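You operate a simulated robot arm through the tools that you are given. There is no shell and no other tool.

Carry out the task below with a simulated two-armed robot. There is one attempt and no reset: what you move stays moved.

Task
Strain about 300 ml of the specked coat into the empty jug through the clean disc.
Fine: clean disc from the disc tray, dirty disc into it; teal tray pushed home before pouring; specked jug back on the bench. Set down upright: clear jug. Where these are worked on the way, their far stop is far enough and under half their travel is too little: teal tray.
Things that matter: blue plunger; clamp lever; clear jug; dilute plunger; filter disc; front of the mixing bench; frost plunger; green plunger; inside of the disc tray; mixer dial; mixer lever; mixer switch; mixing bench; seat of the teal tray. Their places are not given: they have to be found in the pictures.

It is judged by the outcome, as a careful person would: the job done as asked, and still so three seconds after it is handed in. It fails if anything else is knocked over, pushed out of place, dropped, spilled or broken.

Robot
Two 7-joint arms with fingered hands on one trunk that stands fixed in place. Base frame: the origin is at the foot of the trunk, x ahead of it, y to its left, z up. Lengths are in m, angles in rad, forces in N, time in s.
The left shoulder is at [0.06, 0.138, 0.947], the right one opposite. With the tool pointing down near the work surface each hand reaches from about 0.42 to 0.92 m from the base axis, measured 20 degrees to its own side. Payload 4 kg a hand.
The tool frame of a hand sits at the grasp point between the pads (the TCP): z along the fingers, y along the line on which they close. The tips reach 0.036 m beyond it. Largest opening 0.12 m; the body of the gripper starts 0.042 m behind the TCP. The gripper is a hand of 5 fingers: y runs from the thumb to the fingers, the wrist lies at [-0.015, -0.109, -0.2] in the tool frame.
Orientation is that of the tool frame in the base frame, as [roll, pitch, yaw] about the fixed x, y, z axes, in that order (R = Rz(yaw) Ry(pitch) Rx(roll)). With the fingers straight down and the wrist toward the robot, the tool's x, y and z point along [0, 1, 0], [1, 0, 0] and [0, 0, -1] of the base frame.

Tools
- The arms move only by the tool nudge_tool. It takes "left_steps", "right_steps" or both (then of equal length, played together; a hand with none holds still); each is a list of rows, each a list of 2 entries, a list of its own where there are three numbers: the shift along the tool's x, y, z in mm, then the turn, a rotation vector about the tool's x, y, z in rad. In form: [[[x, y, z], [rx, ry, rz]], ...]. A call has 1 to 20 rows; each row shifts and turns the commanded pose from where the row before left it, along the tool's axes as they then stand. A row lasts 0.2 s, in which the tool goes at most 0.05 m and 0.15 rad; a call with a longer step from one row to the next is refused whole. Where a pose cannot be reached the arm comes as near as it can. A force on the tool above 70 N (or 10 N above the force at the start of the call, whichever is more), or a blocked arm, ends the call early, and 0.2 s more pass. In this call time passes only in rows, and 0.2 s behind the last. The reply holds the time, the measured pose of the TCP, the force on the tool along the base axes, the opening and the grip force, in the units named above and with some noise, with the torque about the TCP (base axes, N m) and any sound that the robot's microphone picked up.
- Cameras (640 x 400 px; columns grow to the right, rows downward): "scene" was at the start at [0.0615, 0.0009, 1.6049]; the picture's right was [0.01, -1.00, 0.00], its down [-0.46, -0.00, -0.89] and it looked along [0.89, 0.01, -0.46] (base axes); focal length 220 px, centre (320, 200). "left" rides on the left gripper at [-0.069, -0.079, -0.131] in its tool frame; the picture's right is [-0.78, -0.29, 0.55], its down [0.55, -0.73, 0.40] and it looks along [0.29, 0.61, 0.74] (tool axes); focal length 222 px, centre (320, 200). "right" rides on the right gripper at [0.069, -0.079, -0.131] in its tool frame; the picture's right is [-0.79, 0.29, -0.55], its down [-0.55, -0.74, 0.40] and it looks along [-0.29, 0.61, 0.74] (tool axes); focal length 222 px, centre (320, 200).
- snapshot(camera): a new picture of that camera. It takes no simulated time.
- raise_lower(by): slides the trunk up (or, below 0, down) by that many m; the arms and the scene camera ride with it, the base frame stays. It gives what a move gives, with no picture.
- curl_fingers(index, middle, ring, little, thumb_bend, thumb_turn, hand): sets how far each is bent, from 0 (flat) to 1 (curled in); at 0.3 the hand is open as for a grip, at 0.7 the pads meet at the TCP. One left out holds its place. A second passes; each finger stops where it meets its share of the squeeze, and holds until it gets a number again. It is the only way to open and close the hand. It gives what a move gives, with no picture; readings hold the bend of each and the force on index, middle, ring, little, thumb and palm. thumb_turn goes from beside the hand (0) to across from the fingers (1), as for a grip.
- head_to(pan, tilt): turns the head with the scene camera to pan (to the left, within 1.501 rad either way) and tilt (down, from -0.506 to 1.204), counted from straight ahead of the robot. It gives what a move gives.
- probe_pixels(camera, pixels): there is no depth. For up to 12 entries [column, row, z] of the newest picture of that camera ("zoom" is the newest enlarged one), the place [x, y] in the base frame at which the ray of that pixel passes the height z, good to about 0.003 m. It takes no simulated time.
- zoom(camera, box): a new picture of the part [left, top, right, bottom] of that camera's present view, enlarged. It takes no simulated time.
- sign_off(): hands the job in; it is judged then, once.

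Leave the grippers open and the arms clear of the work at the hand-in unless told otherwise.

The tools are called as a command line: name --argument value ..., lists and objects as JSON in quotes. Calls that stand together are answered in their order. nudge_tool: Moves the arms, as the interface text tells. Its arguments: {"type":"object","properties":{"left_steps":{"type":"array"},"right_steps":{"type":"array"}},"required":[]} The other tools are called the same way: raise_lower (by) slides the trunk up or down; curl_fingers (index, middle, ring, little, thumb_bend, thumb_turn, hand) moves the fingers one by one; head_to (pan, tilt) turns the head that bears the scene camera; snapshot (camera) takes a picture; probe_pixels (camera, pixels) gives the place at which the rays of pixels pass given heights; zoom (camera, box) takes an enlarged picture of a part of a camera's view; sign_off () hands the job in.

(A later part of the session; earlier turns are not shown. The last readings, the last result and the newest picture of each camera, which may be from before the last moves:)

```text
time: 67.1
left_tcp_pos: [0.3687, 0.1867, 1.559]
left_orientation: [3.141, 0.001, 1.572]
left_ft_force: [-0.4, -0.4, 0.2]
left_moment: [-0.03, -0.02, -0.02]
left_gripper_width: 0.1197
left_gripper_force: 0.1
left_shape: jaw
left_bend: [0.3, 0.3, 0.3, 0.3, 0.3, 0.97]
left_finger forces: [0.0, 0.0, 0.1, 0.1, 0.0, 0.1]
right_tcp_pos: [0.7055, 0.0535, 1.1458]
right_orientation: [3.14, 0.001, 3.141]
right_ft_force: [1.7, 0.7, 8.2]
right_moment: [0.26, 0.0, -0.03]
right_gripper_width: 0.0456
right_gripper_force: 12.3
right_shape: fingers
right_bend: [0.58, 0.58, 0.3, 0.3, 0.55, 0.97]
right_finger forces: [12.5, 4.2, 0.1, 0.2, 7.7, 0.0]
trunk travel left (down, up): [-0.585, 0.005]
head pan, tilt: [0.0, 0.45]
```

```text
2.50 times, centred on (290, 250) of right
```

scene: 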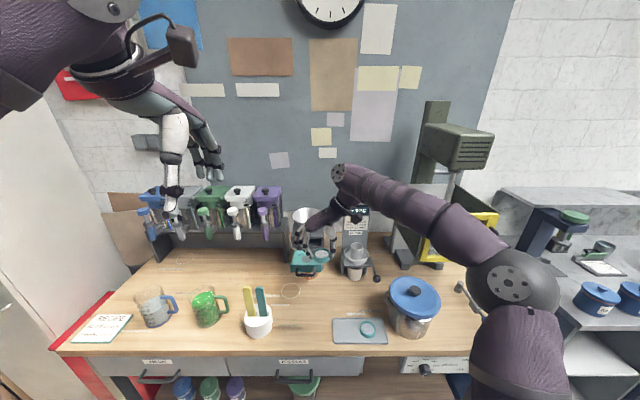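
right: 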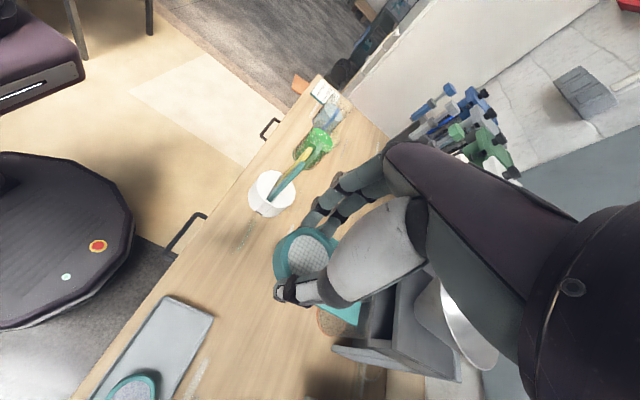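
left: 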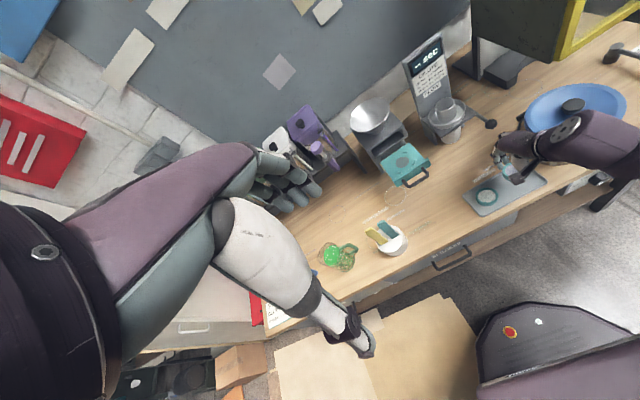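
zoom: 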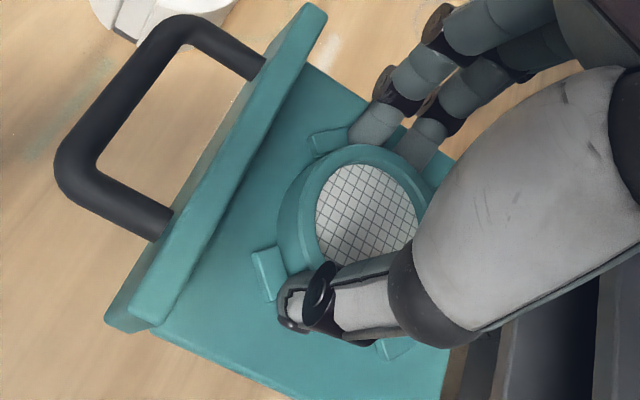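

The index tip touches a lug (12.5 N); the disc sits between the lugs, at most a millimetre or two above the deck. I ease up 1 mm and open gently to let it settle.

nudge_tool --right_steps '[[[0, 0, -1], [0, 0, 0]]]'

curl_fingers --hand "right" --index 0.52 --middle 0.52 --thumb_bend 0.51

zoom --camera "scene" --box '[285, 235, 335, 275]'

zoom --camera "right" --box '[240, 170, 340, 330]'

```text
time: 67.5
left_tcp_pos: [0.3691, 0.1859, 1.5582]
left_orientation: [-3.141, -0.001, 1.57]
left_ft_force: [0.1, -0.2, 0.3]
left_moment: [0.01, -0.03, 0.01]
left_gripper_width: 0.1197
left_gripper_force: 0.0
left_shape: jaw
left_bend: [0.3, 0.3, 0.3, 0.3, 0.3, 0.97]
left_finger forces: [0.1, 0.1, 0.0, 0.0, 0.1, 0.0]
right_tcp_pos: [0.7046, 0.0531, 1.1467]
right_orientation: [-3.141, 0.001, 3.14]
right_ft_force: [1.8, 0.4, 10.0]
right_moment: [0.31, 0.03, -0.06]
right_gripper_width: 0.0453
right_gripper_force: 12.6
right_shape: fingers
right_bend: [0.57, 0.58, 0.3, 0.3, 0.55, 0.97]
right_finger forces: [12.9, 4.2, 0.0, 0.0, 7.7, 0.0]
trunk travel left (down, up): [-0.585, 0.005]
head pan, tilt: [0.0, 0.45]
```

```text
time: 68.5
left_tcp_pos: [0.3683, 0.1861, 1.5581]
left_orientation: [3.141, 0.001, 1.57]
left_ft_force: [0.0, 0.2, 0.5]
left_moment: [0.02, 0.02, 0.01]
left_gripper_width: 0.1195
left_gripper_force: 0.1
left_shape: jaw
left_bend: [0.3, 0.3, 0.3, 0.3, 0.3, 0.97]
left_finger forces: [0.1, 0.0, 0.0, 0.0, 0.1, 0.1]
right_tcp_pos: [0.7036, 0.0546, 1.1461]
right_orientation: [3.141, -0.001, -3.141]
right_ft_force: [1.5, -2.7, 6.4]
right_moment: [0.08, 0.05, 0.03]
right_gripper_width: 0.0496
right_gripper_force: 3.3
right_shape: fingers
right_bend: [0.55, 0.52, 0.3, 0.3, 0.51, 0.97]
right_finger forces: [6.4, 0.1, 0.1, 0.0, 0.1, 0.1]
trunk travel left (down, up): [-0.585, 0.005]
head pan, tilt: [0.0, 0.45]
```

```text
10.00 times, centred on (310, 255) of scene
```

zoom: 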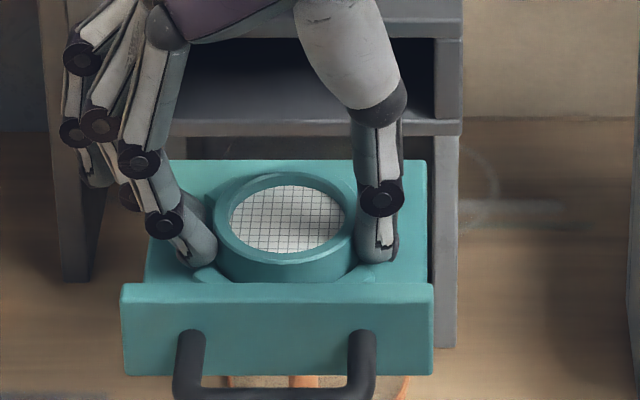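

```text
2.50 times, centred on (290, 250) of right
```

zoom: 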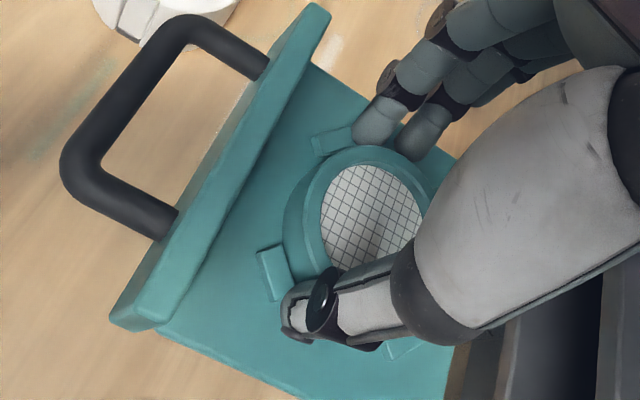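

Middle and thumb are off the disc; the index leans on the lug. I lift slowly straight up.

nudge_tool --right_steps '[[[0, 0, -3], [0, 0, 0]], [[0, 0, -4], [0, 0, 0]], [[0, 0, -8], [0, 0, 0]], [[0, 0, -15], [0, 0, 0]]]'

zoom --camera "scene" --box '[285, 235, 335, 275]'

zoom --camera "right" --box '[240, 170, 340, 330]'

zoom --camera "left" --box '[370, 120, 430, 180]'

```text
time: 69.5
left_tcp_pos: [0.3697, 0.1861, 1.5592]
left_orientation: [3.141, -0.001, 1.571]
left_ft_force: [-0.5, -0.7, 0.5]
left_moment: [0.0, 0.01, 0.01]
left_gripper_width: 0.1197
left_gripper_force: 0.2
left_shape: jaw
left_bend: [0.3, 0.3, 0.3, 0.3, 0.3, 0.97]
left_finger forces: [0.1, 0.0, 0.0, 0.1, 0.1, 0.1]
right_tcp_pos: [0.7042, 0.052, 1.1752]
right_orientation: [3.141, 0.001, -3.142]
right_ft_force: [1.0, -0.6, 0.4]
right_moment: [0.03, -0.03, -0.01]
right_gripper_width: 0.0555
right_gripper_force: 0.1
right_shape: fingers
right_bend: [0.52, 0.52, 0.3, 0.3, 0.51, 0.97]
right_finger forces: [0.1, 0.0, 0.0, 0.1, 0.0, 0.1]
trunk travel left (down, up): [-0.585, 0.005]
head pan, tilt: [0.0, 0.45]
```

```text
10.00 times, centred on (310, 255) of scene
```

zoom: 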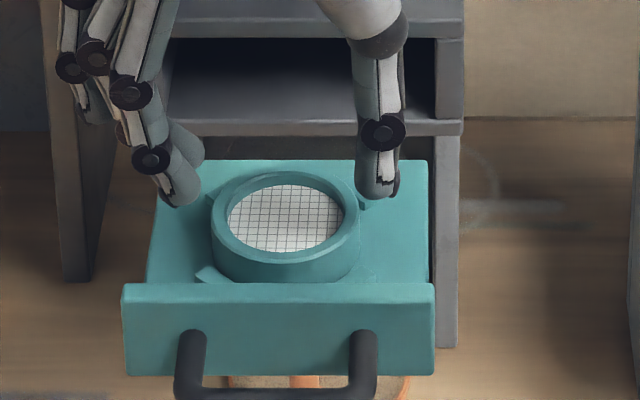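

```text
2.50 times, centred on (290, 250) of right
```

zoom: 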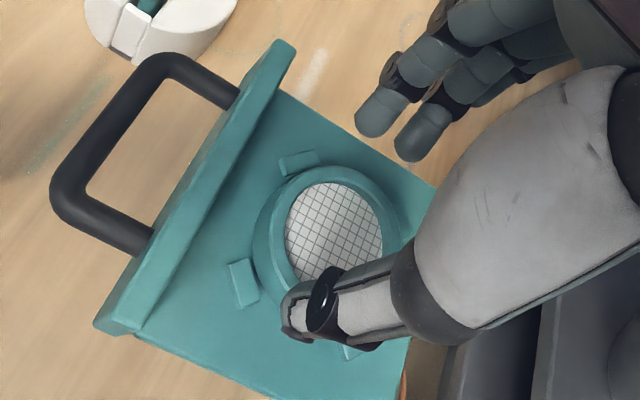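

```text
6.67 times, centred on (400, 150) of left
```

zoom: 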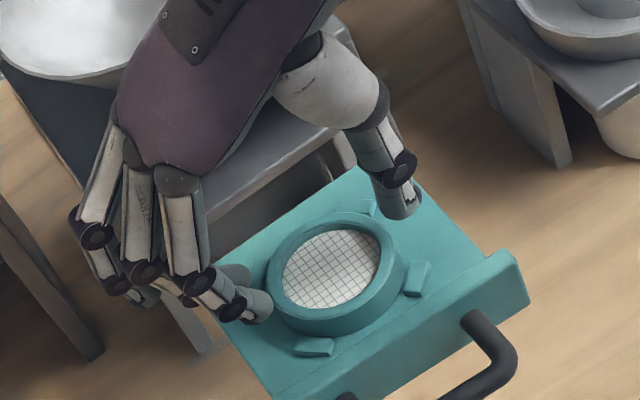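

The clean disc stays in the seat. I back the hand away to look at it unobstructed.

nudge_tool --right_steps '[[[0, 0, -20], [0, 0, 0]], [[25, -12, -20], [0, 0, 0]], [[25, -12, -20], [0, 0, 0]], [[25, -20, -15], [0, 0, 0]], [[25, -30, 0], [0, 0, 0]]]'

zoom --camera "scene" --box '[285, 235, 335, 275]'

zoom --camera "left" --box '[370, 120, 430, 180]'

snapshot --camera "right"

```text
time: 70.7
left_tcp_pos: [0.3678, 0.185, 1.5584]
left_orientation: [-3.141, -0.001, 1.571]
left_ft_force: [0.1, 0.1, -0.2]
left_moment: [0.0, 0.01, -0.04]
left_gripper_width: 0.1199
left_gripper_force: 0.0
left_shape: jaw
left_bend: [0.3, 0.3, 0.3, 0.3, 0.3, 0.97]
left_finger forces: [0.0, 0.0, 0.0, 0.0, 0.0, 0.0]
right_tcp_pos: [0.6034, -0.0219, 1.2519]
right_orientation: [3.14, -0.001, -3.141]
right_ft_force: [-0.1, 0.0, 1.0]
right_moment: [0.01, -0.01, 0.01]
right_gripper_width: 0.0554
right_gripper_force: 0.0
right_shape: fingers
right_bend: [0.52, 0.52, 0.3, 0.3, 0.51, 0.97]
right_finger forces: [0.1, 0.0, 0.1, 0.0, 0.1, 0.0]
trunk travel left (down, up): [-0.585, 0.005]
head pan, tilt: [0.0, 0.45]
```

```text
10.00 times, centred on (310, 255) of scene
```

zoom: 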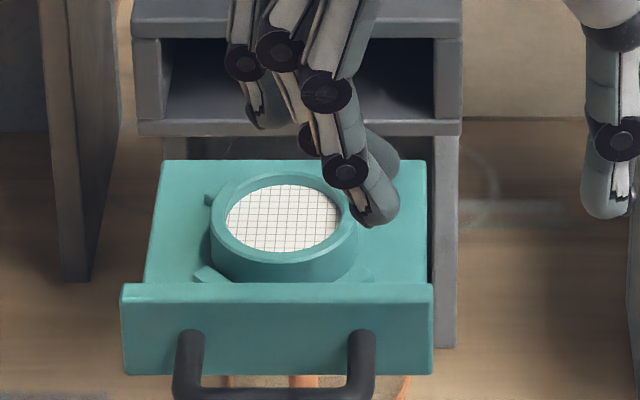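

```text
6.67 times, centred on (400, 150) of left
```

zoom: 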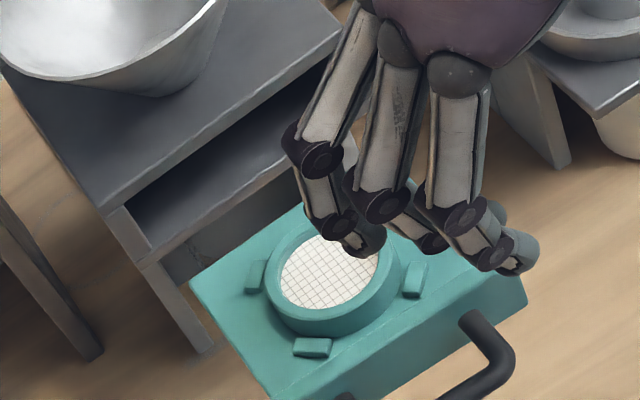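

```text
taken
```

right: 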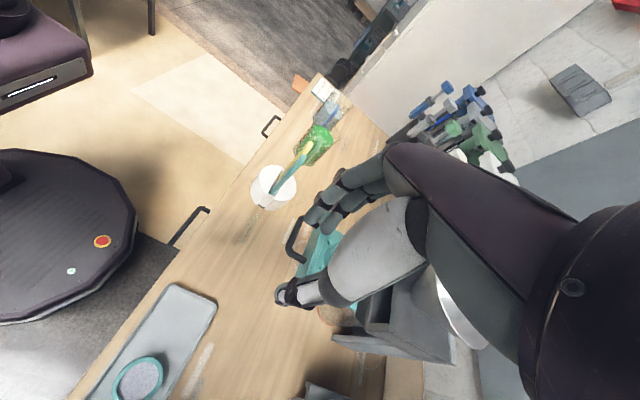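

The clean disc sits level between its four lugs. Now the drawer must be pushed home. I move the hand in front of the handle, close the fingers together, and turn the hand level again.

nudge_tool --right_steps '[[[20, 24, 17], [0, 0, 0]], [[20, 24, 17], [0, 0, 0]], [[18, 24, 17], [0, 0, 0]], [[0, 0, 0], [0, 0, 0.1428]], [[0, 0, 0], [0, 0, 0.1428]], [[0, 0, 0], [0, 0, 0.1428]], [[0, 0, 0], [0, 0, 0.1428]], [[0, 0, 0], [0, 0, 0.1428]], [[0, 0, 0], [0, 0, 0.1428]], [[0, 0, 0], [0, 0, 0.1428]], [[0, 0, 0], [0, 0, 0.1428]], [[0, 0, 0], [0, 0, 0.1428]], [[0, 0, 0], [0, 0, 0.1428]], [[0, 0, 0], [0, 0, 0.1428]]]'

curl_fingers --hand "right" --index 0.72 --middle 0.72 --ring 0.72 --little 0.72 --thumb_bend 0.7

nudge_tool --right_steps '[[[0, 0, 0], [-0.1428, 0, 0]], [[0, 0, 0], [-0.1428, 0, 0]], [[0, 0, 0], [-0.1428, 0, 0]], [[0, 0, 0], [-0.1428, 0, 0]], [[0, 0, 0], [-0.1428, 0, 0]], [[0, 0, 0], [-0.1428, 0, 0]], [[0, 0, 0], [-0.1428, 0, 0]], [[0, 0, 0], [-0.1428, 0, 0]], [[0, 0, 0], [-0.1428, 0, 0]], [[0, 0, 0], [-0.1428, 0, 0]], [[0, 0, 0], [-0.1428, 0, 0]]]'

snapshot --camera "scene"

snapshot --camera "right"

```text
time: 73.7
left_tcp_pos: [0.3688, 0.1862, 1.5578]
left_orientation: [-3.141, 0.0, 1.571]
left_ft_force: [-0.3, 0.0, 0.3]
left_moment: [0.0, 0.0, 0.0]
left_gripper_width: 0.1198
left_gripper_force: 0.1
left_shape: jaw
left_bend: [0.3, 0.3, 0.3, 0.3, 0.3, 0.97]
left_finger forces: [0.1, 0.1, 0.0, 0.1, 0.0, 0.0]
right_tcp_pos: [0.5474, 0.0518, 1.2003]
right_orientation: [3.138, 0.001, 1.567]
right_ft_force: [1.0, 0.3, -0.6]
right_moment: [0.01, -0.01, 0.01]
right_gripper_width: 0.0554
right_gripper_force: 0.1
right_shape: fingers
right_bend: [0.52, 0.52, 0.3, 0.3, 0.51, 0.97]
right_finger forces: [0.1, 0.0, 0.0, 0.0, 0.0, 0.0]
trunk travel left (down, up): [-0.585, 0.005]
head pan, tilt: [0.0, 0.45]
```

```text
time: 74.7
left_tcp_pos: [0.3694, 0.1867, 1.5584]
left_orientation: [-3.141, 0.0, 1.572]
left_ft_force: [0.6, 0.6, -0.4]
left_moment: [0.01, -0.01, -0.01]
left_gripper_width: 0.1199
left_gripper_force: 0.1
left_shape: jaw
left_bend: [0.3, 0.3, 0.3, 0.3, 0.3, 0.97]
left_finger forces: [0.0, 0.0, 0.1, 0.1, 0.0, 0.1]
right_tcp_pos: [0.5475, 0.0519, 1.1998]
right_orientation: [3.141, 0.001, 1.571]
right_ft_force: [0.1, 0.2, 0.2]
right_moment: [-0.02, 0.02, 0.0]
right_gripper_width: 0.0
right_gripper_force: 0.1
right_shape: fingers
right_bend: [0.72, 0.72, 0.72, 0.72, 0.69, 0.97]
right_finger forces: [0.0, 0.0, 0.0, 0.1, 0.0, 0.0]
trunk travel left (down, up): [-0.585, 0.005]
head pan, tilt: [0.0, 0.45]
```

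```text
time: 77.1
left_tcp_pos: [0.3676, 0.1886, 1.5599]
left_orientation: [3.14, 0.002, 1.571]
left_ft_force: [0.7, 0.5, -0.7]
left_moment: [-0.01, 0.0, -0.01]
left_gripper_width: 0.1197
left_gripper_force: 0.1
left_shape: jaw
left_bend: [0.3, 0.3, 0.3, 0.3, 0.3, 0.97]
left_finger forces: [0.0, 0.0, 0.0, 0.0, 0.0, 0.0]
right_tcp_pos: [0.5552, 0.0592, 1.2115]
right_orientation: [1.572, 0.003, 1.569]
right_ft_force: [-0.3, -0.4, 0.6]
right_moment: [0.0, -0.01, -0.03]
right_gripper_width: 0.0
right_gripper_force: 0.0
right_shape: fingers
right_bend: [0.72, 0.72, 0.72, 0.72, 0.69, 0.97]
right_finger forces: [0.0, 0.1, 0.1, 0.1, 0.1, 0.1]
right hand out of reach, approached as far as the arm can: row 11
trunk travel left (down, up): [-0.585, 0.005]
head pan, tilt: [0.0, 0.45]
```

```text
taken
```

scene: 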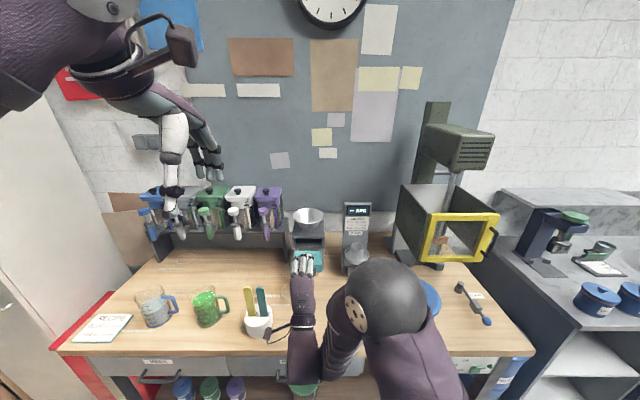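

```text
taken
```

right: 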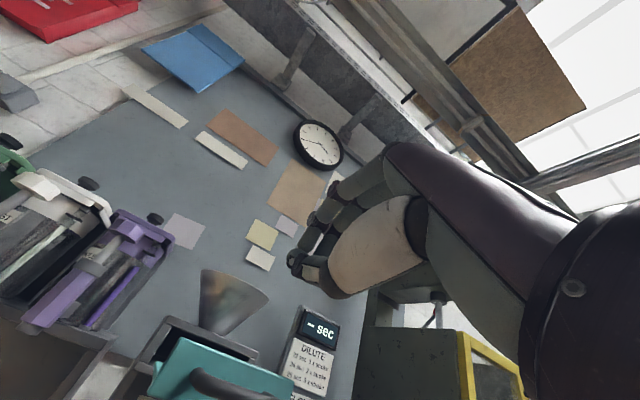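

Level pose reached. I lower to the bar's height (z 1.108, y 0.049) and approach.

nudge_tool --right_steps '[[[-2, -26, 0], [0, 0, 0]], [[-3, -26, 0], [0, 0, 0]], [[-3, -26, 0], [0, 0, 0]], [[-2, -26, 0], [0, 0, 0]], [[0, 0, 12], [0, 0, 0]], [[0, 0, 12], [0, 0, 0]]]'

zoom --camera "scene" --box '[270, 220, 350, 300]'

zoom --camera "left" --box '[360, 110, 460, 210]'

zoom --camera "right" --box '[150, 150, 400, 400]'

```text
time: 78.5
left_tcp_pos: [0.3696, 0.1864, 1.558]
left_orientation: [-3.142, 0.0, 1.572]
left_ft_force: [-0.2, 0.1, 0.5]
left_moment: [0.01, 0.03, 0.0]
left_gripper_width: 0.1198
left_gripper_force: 0.0
left_shape: jaw
left_bend: [0.3, 0.3, 0.3, 0.3, 0.3, 0.97]
left_finger forces: [0.0, 0.0, 0.1, 0.0, 0.0, 0.1]
right_tcp_pos: [0.6292, 0.0735, 1.1578]
right_orientation: [1.571, 0.0, 1.571]
right_ft_force: [-0.7, 0.0, -0.3]
right_moment: [-0.01, 0.03, 0.0]
right_gripper_width: 0.0
right_gripper_force: 0.0
right_shape: fingers
right_bend: [0.72, 0.72, 0.72, 0.72, 0.69, 0.97]
right_finger forces: [0.1, 0.0, 0.0, 0.1, 0.0, 0.1]
right hand out of reach, approached as far as the arm can: row 1, 2, 3, 4
trunk travel left (down, up): [-0.585, 0.005]
head pan, tilt: [0.0, 0.45]
```

```text
5.00 times, centred on (310, 260) of scene
```

zoom: 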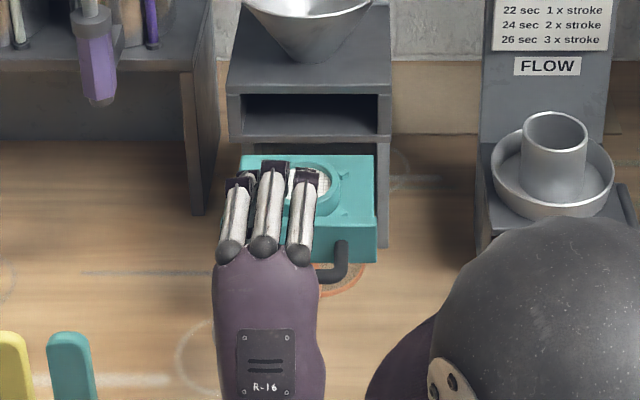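

```text
4.00 times, centred on (410, 160) of left
```

zoom: 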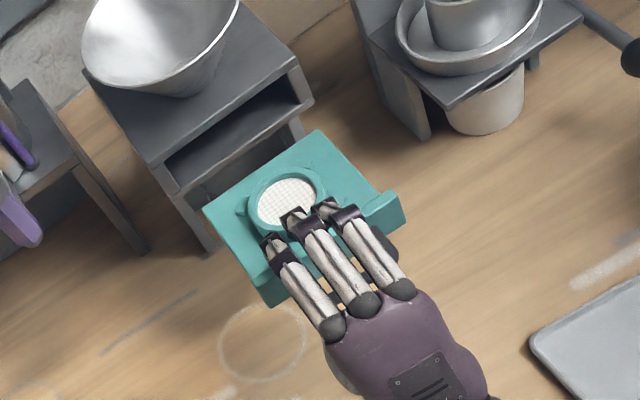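

```text
1.60 times, centred on (275, 275) of right
```

zoom: 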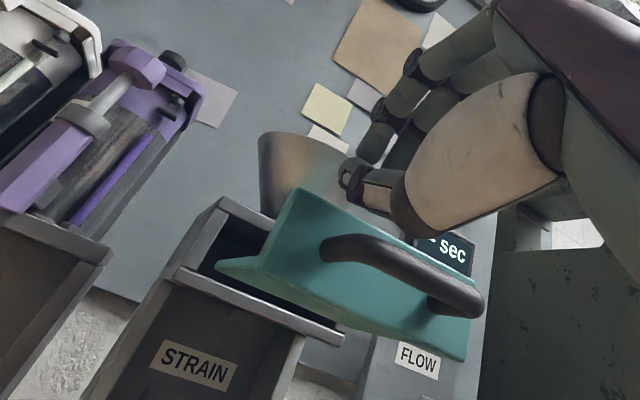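

The arm could not follow that path exactly and ended at (0.629, 0.074, 1.158), with the fingers hovering above the drawer lip; no contact force. I back up and away the way it came first.

nudge_tool --right_steps '[[[0, 22, -10], [0, 0, 0]], [[-5, 25, -30], [0, 0, 0]], [[-5, 15, -30], [0, 0, 0]]]'

zoom --camera "scene" --box '[270, 220, 350, 300]'

```text
time: 79.3
left_tcp_pos: [0.367, 0.1877, 1.5587]
left_orientation: [3.14, 0.002, 1.572]
left_ft_force: [0.5, 0.0, -0.7]
left_moment: [-0.06, -0.06, -0.02]
left_gripper_width: 0.1198
left_gripper_force: 0.0
left_shape: jaw
left_bend: [0.3, 0.3, 0.3, 0.3, 0.3, 0.97]
left_finger forces: [0.0, 0.1, 0.0, 0.0, 0.0, 0.0]
right_tcp_pos: [0.5559, 0.0634, 1.2219]
right_orientation: [1.569, 0.0, 1.573]
right_ft_force: [-0.3, 0.4, -0.8]
right_moment: [0.0, 0.02, 0.02]
right_gripper_width: 0.0
right_gripper_force: 0.1
right_shape: fingers
right_bend: [0.72, 0.72, 0.72, 0.72, 0.69, 0.97]
right_finger forces: [0.0, 0.0, 0.0, 0.0, 0.1, 0.0]
trunk travel left (down, up): [-0.585, 0.005]
head pan, tilt: [0.0, 0.45]
```

```text
5.00 times, centred on (310, 260) of scene
```

zoom: 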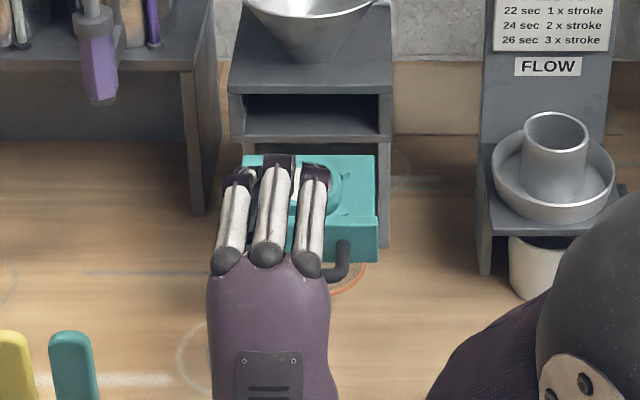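

Now I lower the trunk by 0.112 m: the arm keeps its shape and the hand comes down in front of the handle (x 0.556, tips about 30 mm short of the bar).

raise_lower --by -0.112

zoom --camera "scene" --box '[260, 200, 360, 300]'

zoom --camera "left" --box '[340, 80, 460, 200]'

snapshot --camera "right"

```text
time: 80.7
left_tcp_pos: [0.37, 0.1865, 1.4467]
left_orientation: [3.141, 0.0, 1.569]
left_ft_force: [0.7, 0.1, -0.2]
left_moment: [0.01, 0.04, -0.02]
left_gripper_width: 0.1196
left_gripper_force: 0.1
left_shape: jaw
left_bend: [0.3, 0.3, 0.3, 0.3, 0.3, 0.97]
left_finger forces: [0.1, 0.1, 0.1, 0.1, 0.0, 0.0]
right_tcp_pos: [0.5577, 0.0632, 1.1074]
right_orientation: [1.571, 0.0, 1.571]
right_ft_force: [0.3, -0.7, -0.7]
right_moment: [0.0, -0.04, -0.03]
right_gripper_width: 0.0
right_gripper_force: 0.1
right_shape: fingers
right_bend: [0.72, 0.72, 0.72, 0.72, 0.69, 0.97]
right_finger forces: [0.0, 0.0, 0.0, 0.1, 0.0, 0.1]
trunk travel left (down, up): [-0.473, 0.117]
head pan, tilt: [0.0, 0.45]
```

```text
4.00 times, centred on (310, 250) of scene
```

zoom: 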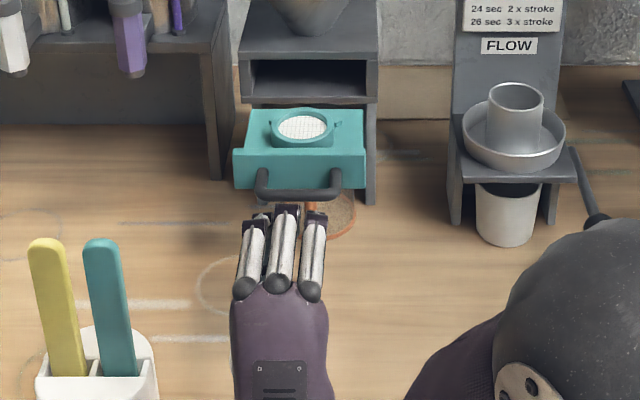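

```text
3.33 times, centred on (400, 140) of left
```

zoom: 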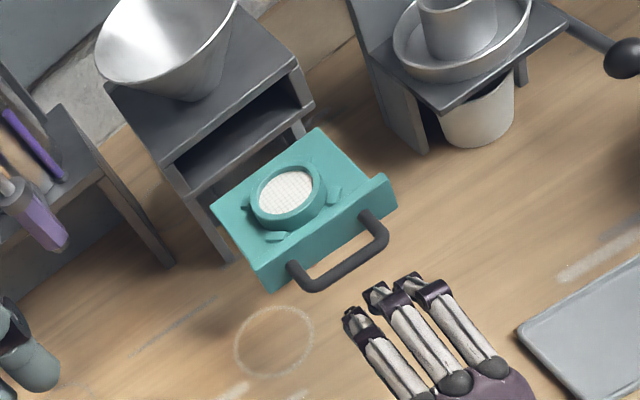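

```text
taken
```

right: 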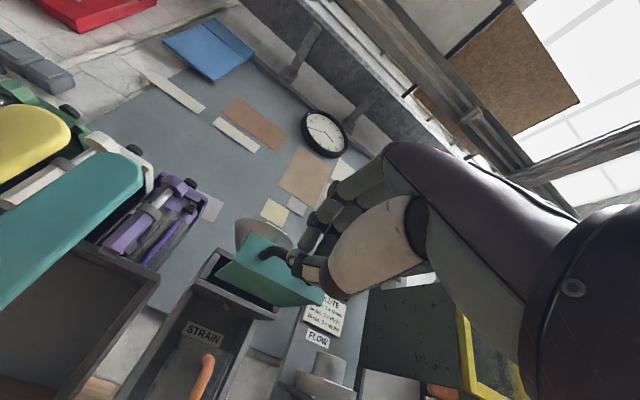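

The closed hand is in front of the bar, centred on it. I push forward 100 mm in steps.

nudge_tool --right_steps '[[[0, 0, 12], [0, 0, 0]], [[0, 0, 12], [0, 0, 0]], [[0, 0, 10], [0, 0, 0]], [[0, 0, 10], [0, 0, 0]], [[0, 0, 10], [0, 0, 0]], [[0, 0, 10], [0, 0, 0]], [[0, 0, 10], [0, 0, 0]], [[0, 0, 10], [0, 0, 0]], [[0, 0, 10], [0, 0, 0]], [[0, 0, 10], [0, 0, 0]]]'

zoom --camera "scene" --box '[260, 200, 360, 300]'

zoom --camera "left" --box '[340, 80, 460, 200]'

```text
time: 82.9
left_tcp_pos: [0.3684, 0.1868, 1.447]
left_orientation: [3.141, 0.001, 1.571]
left_ft_force: [-0.1, 0.2, -0.2]
left_moment: [-0.01, 0.01, 0.04]
left_gripper_width: 0.12
left_gripper_force: 0.0
left_shape: jaw
left_bend: [0.3, 0.3, 0.3, 0.3, 0.3, 0.97]
left_finger forces: [0.0, 0.1, 0.1, 0.0, 0.0, 0.0]
right_tcp_pos: [0.6619, 0.0634, 1.1085]
right_orientation: [1.572, 0.0, 1.571]
right_ft_force: [-0.9, 0.3, -0.9]
right_moment: [0.01, 0.02, 0.01]
right_gripper_width: 0.0002
right_gripper_force: 0.0
right_shape: fingers
right_bend: [0.72, 0.72, 0.72, 0.72, 0.69, 0.97]
right_finger forces: [0.1, 0.0, 0.0, 0.0, 0.0, 0.0]
trunk travel left (down, up): [-0.473, 0.117]
head pan, tilt: [0.0, 0.45]
```

```text
4.00 times, centred on (310, 250) of scene
```

zoom: 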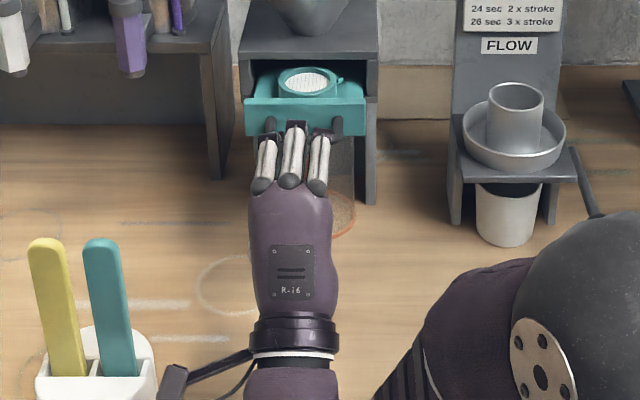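

```text
3.33 times, centred on (400, 140) of left
```

zoom: 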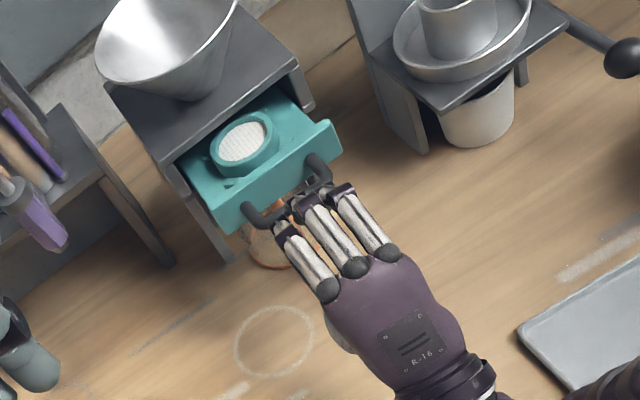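

The drawer slides in with the disc in place. I push on in 8 mm then smaller steps until it stops.

nudge_tool --right_steps '[[[0, 0, 8], [0, 0, 0]], [[0, 0, 8], [0, 0, 0]], [[0, 0, 8], [0, 0, 0]], [[0, 0, 8], [0, 0, 0]], [[0, 0, 6], [0, 0, 0]], [[0, 0, 6], [0, 0, 0]]]'

zoom --camera "left" --box '[340, 80, 460, 200]'

zoom --camera "scene" --box '[280, 200, 340, 260]'

```text
time: 84.3
left_tcp_pos: [0.3689, 0.1865, 1.4458]
left_orientation: [3.141, 0.0, 1.569]
left_ft_force: [0.2, 0.3, 0.1]
left_moment: [0.0, -0.02, 0.0]
left_gripper_width: 0.1196
left_gripper_force: 0.1
left_shape: jaw
left_bend: [0.3, 0.3, 0.3, 0.3, 0.3, 0.97]
left_finger forces: [0.0, 0.0, 0.1, 0.1, 0.0, 0.1]
right_tcp_pos: [0.7064, 0.0623, 1.1082]
right_orientation: [1.57, 0.001, 1.569]
right_ft_force: [-0.4, -0.1, -0.8]
right_moment: [0.0, 0.0, 0.02]
right_gripper_width: 0.0004
right_gripper_force: 0.2
right_shape: fingers
right_bend: [0.72, 0.72, 0.72, 0.72, 0.69, 0.97]
right_finger forces: [0.1, 0.0, 0.1, 0.0, 0.0, 0.1]
trunk travel left (down, up): [-0.473, 0.117]
head pan, tilt: [0.0, 0.45]
```

```text
3.33 times, centred on (400, 140) of left
```

zoom: 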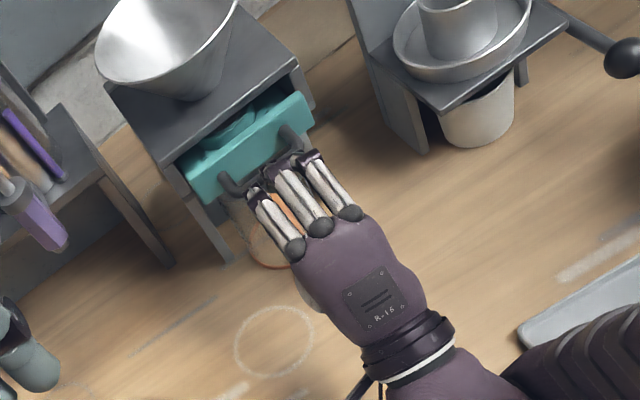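

```text
6.67 times, centred on (310, 230) of scene
```

zoom: 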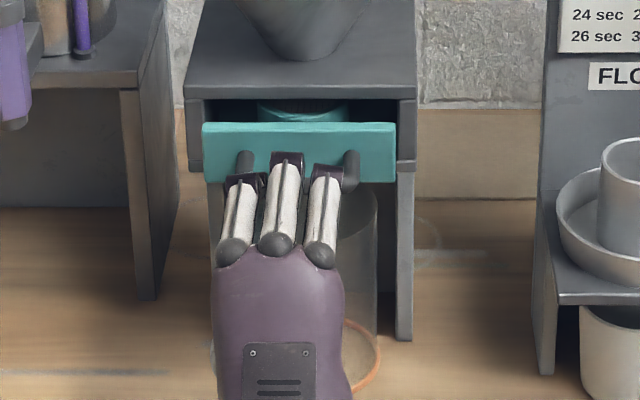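

About 25–30 mm remain. I continue carefully.

nudge_tool --right_steps '[[[0, 0, 5], [0, 0, 0]], [[0, 0, 5], [0, 0, 0]], [[0, 0, 5], [0, 0, 0]], [[0, 0, 4], [0, 0, 0]]]'

zoom --camera "left" --box '[350, 80, 430, 160]'

zoom --camera "scene" --box '[280, 200, 340, 260]'

```text
time: 85.3
left_tcp_pos: [0.3674, 0.1859, 1.4464]
left_orientation: [3.141, 0.0, 1.57]
left_ft_force: [0.6, -0.2, -0.6]
left_moment: [0.0, 0.01, 0.04]
left_gripper_width: 0.1198
left_gripper_force: 0.1
left_shape: jaw
left_bend: [0.3, 0.3, 0.3, 0.3, 0.3, 0.97]
left_finger forces: [0.1, 0.1, 0.0, 0.0, 0.1, 0.0]
right_tcp_pos: [0.7226, 0.0637, 1.1088]
right_orientation: [1.568, 0.0, 1.575]
right_ft_force: [-11.3, -0.4, 0.3]
right_moment: [0.02, -0.02, -0.02]
right_gripper_width: 0.0
right_gripper_force: 5.4
right_shape: fingers
right_bend: [0.73, 0.72, 0.72, 0.72, 0.69, 0.97]
right_finger forces: [8.9, 2.1, 0.1, 0.0, 0.0, 0.1]
trunk travel left (down, up): [-0.473, 0.117]
head pan, tilt: [0.0, 0.45]
```

```text
5.00 times, centred on (390, 120) of left
```

zoom: 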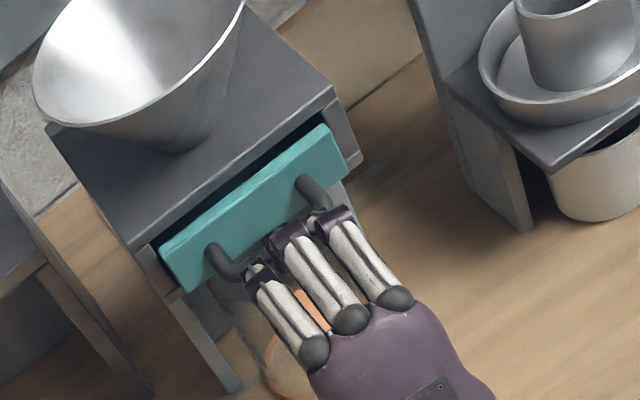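

```text
6.67 times, centred on (310, 230) of scene
```

zoom: 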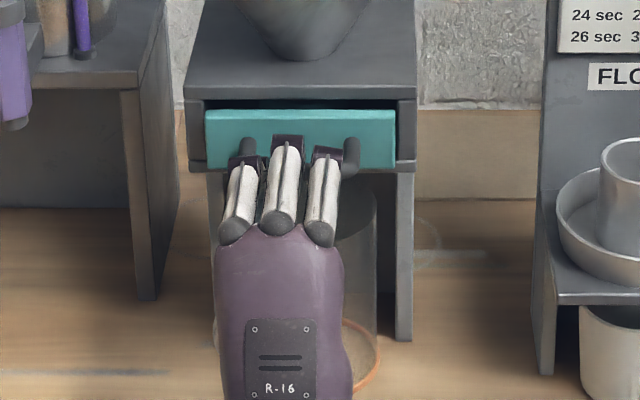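

Now an 11 N resistance: likely the home stop. I press 3 mm more to confirm it's fully home.

nudge_tool --right_steps '[[[0, 0, 2], [0, 0, 0]], [[0, 0, 1.5], [0, 0, 0]]]'

zoom --camera "scene" --box '[280, 200, 340, 260]'

```text
time: 85.9
left_tcp_pos: [0.3654, 0.1858, 1.4475]
left_orientation: [3.14, 0.001, 1.571]
left_ft_force: [-0.8, -0.3, -0.2]
left_moment: [0.02, 0.01, 0.01]
left_gripper_width: 0.1201
left_gripper_force: 0.1
left_shape: jaw
left_bend: [0.3, 0.3, 0.3, 0.3, 0.3, 0.97]
left_finger forces: [0.0, 0.1, 0.0, 0.0, 0.0, 0.0]
right_tcp_pos: [0.7254, 0.0621, 1.1103]
right_orientation: [1.566, -0.001, 1.569]
right_ft_force: [-25.3, -1.7, 2.3]
right_moment: [0.03, -0.08, -0.06]
right_gripper_width: 0.0
right_gripper_force: 13.3
right_shape: fingers
right_bend: [0.73, 0.73, 0.72, 0.72, 0.69, 0.97]
right_finger forces: [19.2, 7.3, 0.1, 0.0, 0.0, 0.0]
trunk travel left (down, up): [-0.473, 0.117]
head pan, tilt: [0.0, 0.45]
```

```text
6.67 times, centred on (310, 230) of scene
```

zoom: 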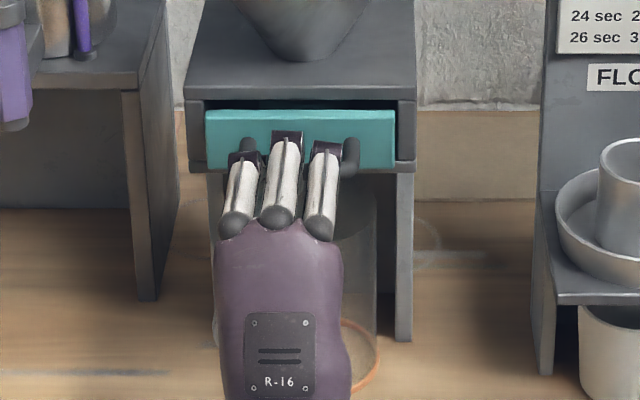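

The force rises to 25 N with no more movement: the drawer is home. I withdraw the hand and then study the specked jug.

nudge_tool --right_steps '[[[0, 0, -10], [0, 0, 0]], [[0, 0, -20], [0, 0, 0]], [[0, 0, -30], [0, 0, 0]], [[0, 10, -30], [0, 0, 0]], [[0, 20, -25], [0, 0, 0]]]'

head_to --pan 0.35 --tilt 0.6

snapshot --camera "scene"

zoom --camera "left" --box '[350, 80, 430, 160]'

```text
time: 87.1
left_tcp_pos: [0.3687, 0.1857, 1.447]
left_orientation: [-3.14, 0.0, 1.569]
left_ft_force: [-0.5, -0.3, -0.4]
left_moment: [0.01, -0.02, -0.04]
left_gripper_width: 0.1198
left_gripper_force: 0.1
left_shape: jaw
left_bend: [0.3, 0.3, 0.3, 0.3, 0.3, 0.97]
left_finger forces: [0.1, 0.0, 0.1, 0.0, 0.0, 0.1]
right_tcp_pos: [0.6127, 0.0617, 1.1373]
right_orientation: [1.572, 0.0, 1.568]
right_ft_force: [0.7, -0.4, -0.2]
right_moment: [0.0, 0.01, 0.0]
right_gripper_width: 0.0001
right_gripper_force: 0.1
right_shape: fingers
right_bend: [0.72, 0.72, 0.72, 0.72, 0.69, 0.97]
right_finger forces: [0.0, 0.1, 0.0, 0.0, 0.1, 0.0]
trunk travel left (down, up): [-0.473, 0.117]
head pan, tilt: [0.0, 0.45]
```

```text
time: 88.0
left_tcp_pos: [0.3686, 0.1869, 1.4469]
left_orientation: [3.141, 0.001, 1.57]
left_ft_force: [-0.4, -0.7, 0.6]
left_moment: [-0.01, 0.02, -0.01]
left_gripper_width: 0.1199
left_gripper_force: 0.0
left_shape: jaw
left_bend: [0.3, 0.3, 0.3, 0.3, 0.3, 0.97]
left_finger forces: [0.1, 0.0, 0.0, 0.1, 0.0, 0.0]
right_tcp_pos: [0.6141, 0.0636, 1.1368]
right_orientation: [1.571, 0.0, 1.572]
right_ft_force: [0.8, -0.2, 0.7]
right_moment: [0.04, 0.03, -0.02]
right_gripper_width: 0.0
right_gripper_force: 0.0
right_shape: fingers
right_bend: [0.72, 0.72, 0.72, 0.72, 0.69, 0.97]
right_finger forces: [0.0, 0.0, 0.0, 0.1, 0.1, 0.1]
trunk travel left (down, up): [-0.473, 0.117]
head pan, tilt: [0.351, 0.6]
```

```text
taken
```

scene: 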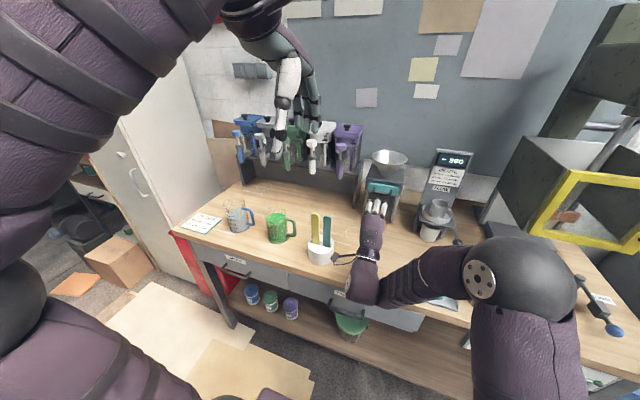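

```text
5.00 times, centred on (390, 120) of left
```

zoom: 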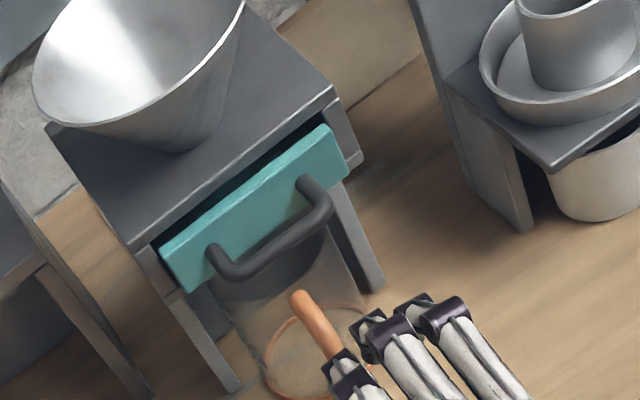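

The drawer is home with the same look as at the start. Now I zoom on the green specked jug and measure it.

zoom --camera "scene" --box '[255, 195, 305, 255]'

probe_pixels --camera "zoom" --pixels '[[320, 200, 0.9], [320, 200, 1.0]]'

zoom --camera "left" --box '[290, 210, 410, 290]'

```text
6.67 times, centred on (280, 225) of scene
```

zoom: 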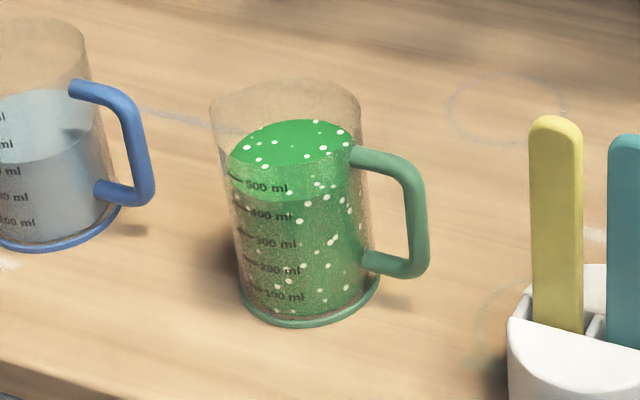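

```text
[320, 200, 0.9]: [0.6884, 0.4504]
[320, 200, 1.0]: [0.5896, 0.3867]
```

```text
5.00 times, centred on (350, 250) of left
```

zoom: 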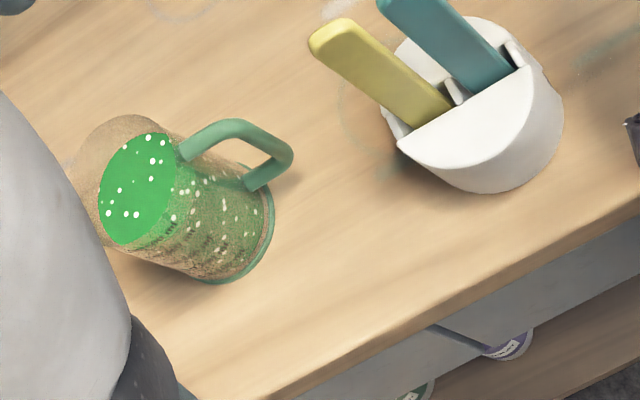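

zoom --camera "scene" --box '[255, 195, 305, 255]'

probe_pixels --camera "zoom" --pixels '[[239, 290, 0.905], [380, 283, 0.905], [303, 327, 0.9], [418, 185, 0.98], [418, 185, 1.0], [418, 185, 1.02], [418, 262, 0.92], [418, 262, 0.94], [418, 262, 0.96], [209, 103, 1.03], [363, 97, 1.03], [290, 152, 0.99]]'

zoom --camera "left" --box '[290, 210, 410, 290]'

probe_pixels --camera "zoom" --pixels '[[238, 128, 0.98], [238, 128, 1.0], [238, 128, 1.02], [285, 158, 0.92], [285, 158, 0.94], [285, 158, 0.96], [272, 210, 0.903], [222, 282, 0.903], [115, 245, 1.03], [98, 130, 1.03], [185, 150, 1.03]]'

```text
6.67 times, centred on (280, 225) of scene
```

zoom: 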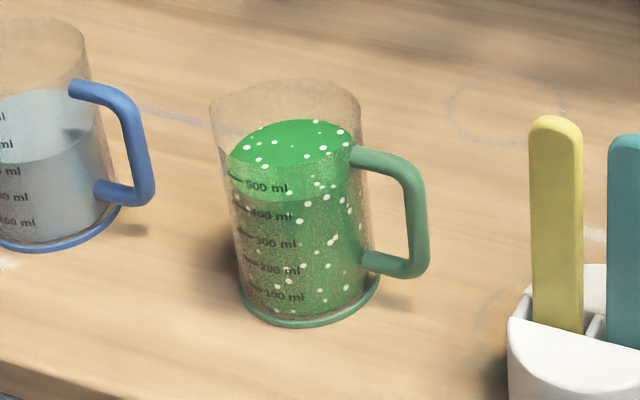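

```text
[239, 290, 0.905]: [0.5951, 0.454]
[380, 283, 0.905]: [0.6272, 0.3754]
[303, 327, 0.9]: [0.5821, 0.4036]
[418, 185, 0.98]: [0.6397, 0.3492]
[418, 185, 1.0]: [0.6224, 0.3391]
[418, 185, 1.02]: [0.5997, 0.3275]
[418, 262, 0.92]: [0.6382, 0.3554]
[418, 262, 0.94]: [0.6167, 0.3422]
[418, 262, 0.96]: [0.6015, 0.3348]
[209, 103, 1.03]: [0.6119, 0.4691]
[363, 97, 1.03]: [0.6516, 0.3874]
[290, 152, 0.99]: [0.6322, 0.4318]
```

```text
5.00 times, centred on (350, 250) of left
```

zoom: 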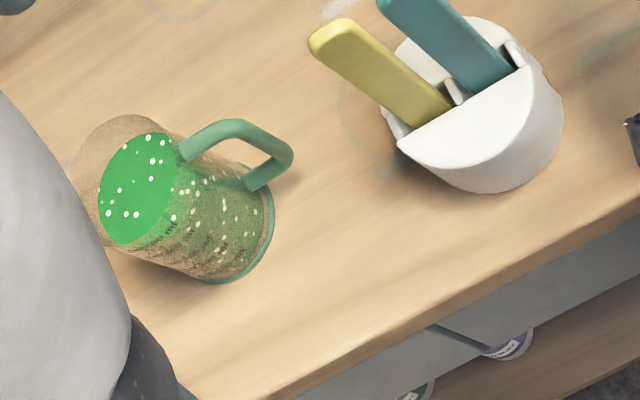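

```text
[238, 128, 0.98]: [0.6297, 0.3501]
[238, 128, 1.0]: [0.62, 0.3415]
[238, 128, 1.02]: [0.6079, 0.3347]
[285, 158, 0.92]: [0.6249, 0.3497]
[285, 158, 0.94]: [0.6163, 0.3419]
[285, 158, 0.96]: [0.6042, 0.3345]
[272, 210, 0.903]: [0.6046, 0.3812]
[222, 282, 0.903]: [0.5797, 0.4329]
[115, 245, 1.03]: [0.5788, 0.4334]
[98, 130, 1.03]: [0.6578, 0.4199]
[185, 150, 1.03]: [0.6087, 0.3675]
```

The jug stands at about (0.612, 0.415), Ø≈0.085, rim z≈1.048, coat surface z≈1.008 (about 550 ml), handle bar at (0.6185, 0.341) for z 0.945–0.995, spout on the left. I'll grip the jug body from the near-left with the left hand (thumb near side, fingers far side, handle untouched). First I raise the trunk 0.1 m and fold the right hand down and away to the right.

raise_lower --by 0.1

nudge_tool --right_steps '[[[0, 10, 0], [0.1428, 0, 0]], [[0, 10, 0], [0.1428, 0, 0]], [[0, 0, 0], [0.1428, 0, 0]], [[0, 0, 0], [0.1428, 0, 0]], [[0, 0, 0], [0.1428, 0, 0]], [[0, 0, 0], [0.1428, 0, 0]], [[0, 0, 0], [0.1428, 0, 0]], [[0, 0, 0], [0.1428, 0, 0]], [[0, 0, 0], [0.1428, 0, 0]], [[0, 0, 0], [0.1428, 0, 0]], [[0, 0, 0], [0.1428, 0, 0]]]'

snapshot --camera "scene"

```text
time: 89.3
left_tcp_pos: [0.3699, 0.1872, 1.547]
left_orientation: [-3.141, -0.002, 1.571]
left_ft_force: [-0.4, 0.6, 0.2]
left_moment: [-0.03, -0.05, 0.01]
left_gripper_width: 0.1197
left_gripper_force: 0.1
left_shape: jaw
left_bend: [0.3, 0.3, 0.3, 0.3, 0.3, 0.97]
left_finger forces: [0.0, 0.1, 0.0, 0.0, 0.1, 0.0]
right_tcp_pos: [0.6132, 0.063, 1.2371]
right_orientation: [1.572, 0.0, 1.571]
right_ft_force: [-0.4, -0.6, -0.3]
right_moment: [-0.02, 0.03, 0.01]
right_gripper_width: 0.0
right_gripper_force: 0.0
right_shape: fingers
right_bend: [0.72, 0.72, 0.72, 0.72, 0.69, 0.97]
right_finger forces: [0.1, 0.1, 0.0, 0.0, 0.0, 0.0]
trunk travel left (down, up): [-0.573, 0.017]
head pan, tilt: [0.351, 0.6]
```

```text
time: 91.7
left_tcp_pos: [0.3692, 0.1866, 1.5461]
left_orientation: [-3.141, 0.0, 1.571]
left_ft_force: [0.0, -0.3, -0.4]
left_moment: [0.0, 0.02, -0.03]
left_gripper_width: 0.1198
left_gripper_force: 0.0
left_shape: jaw
left_bend: [0.3, 0.3, 0.3, 0.3, 0.3, 0.97]
left_finger forces: [0.0, 0.0, 0.1, 0.0, 0.1, 0.0]
right_tcp_pos: [0.6145, 0.0626, 1.2564]
right_orientation: [-3.14, 0.001, 1.572]
right_ft_force: [0.3, 0.0, -0.2]
right_moment: [-0.02, 0.03, 0.0]
right_gripper_width: 0.0
right_gripper_force: 0.1
right_shape: fingers
right_bend: [0.72, 0.72, 0.72, 0.72, 0.69, 0.97]
right_finger forces: [0.0, 0.1, 0.0, 0.0, 0.1, 0.1]
trunk travel left (down, up): [-0.573, 0.017]
head pan, tilt: [0.351, 0.6]
```

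```text
taken
```

scene: 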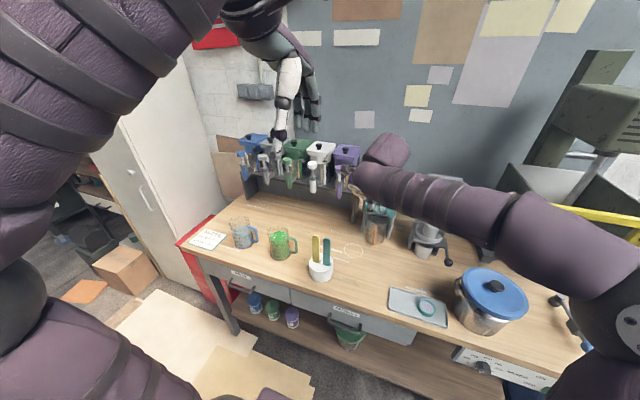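

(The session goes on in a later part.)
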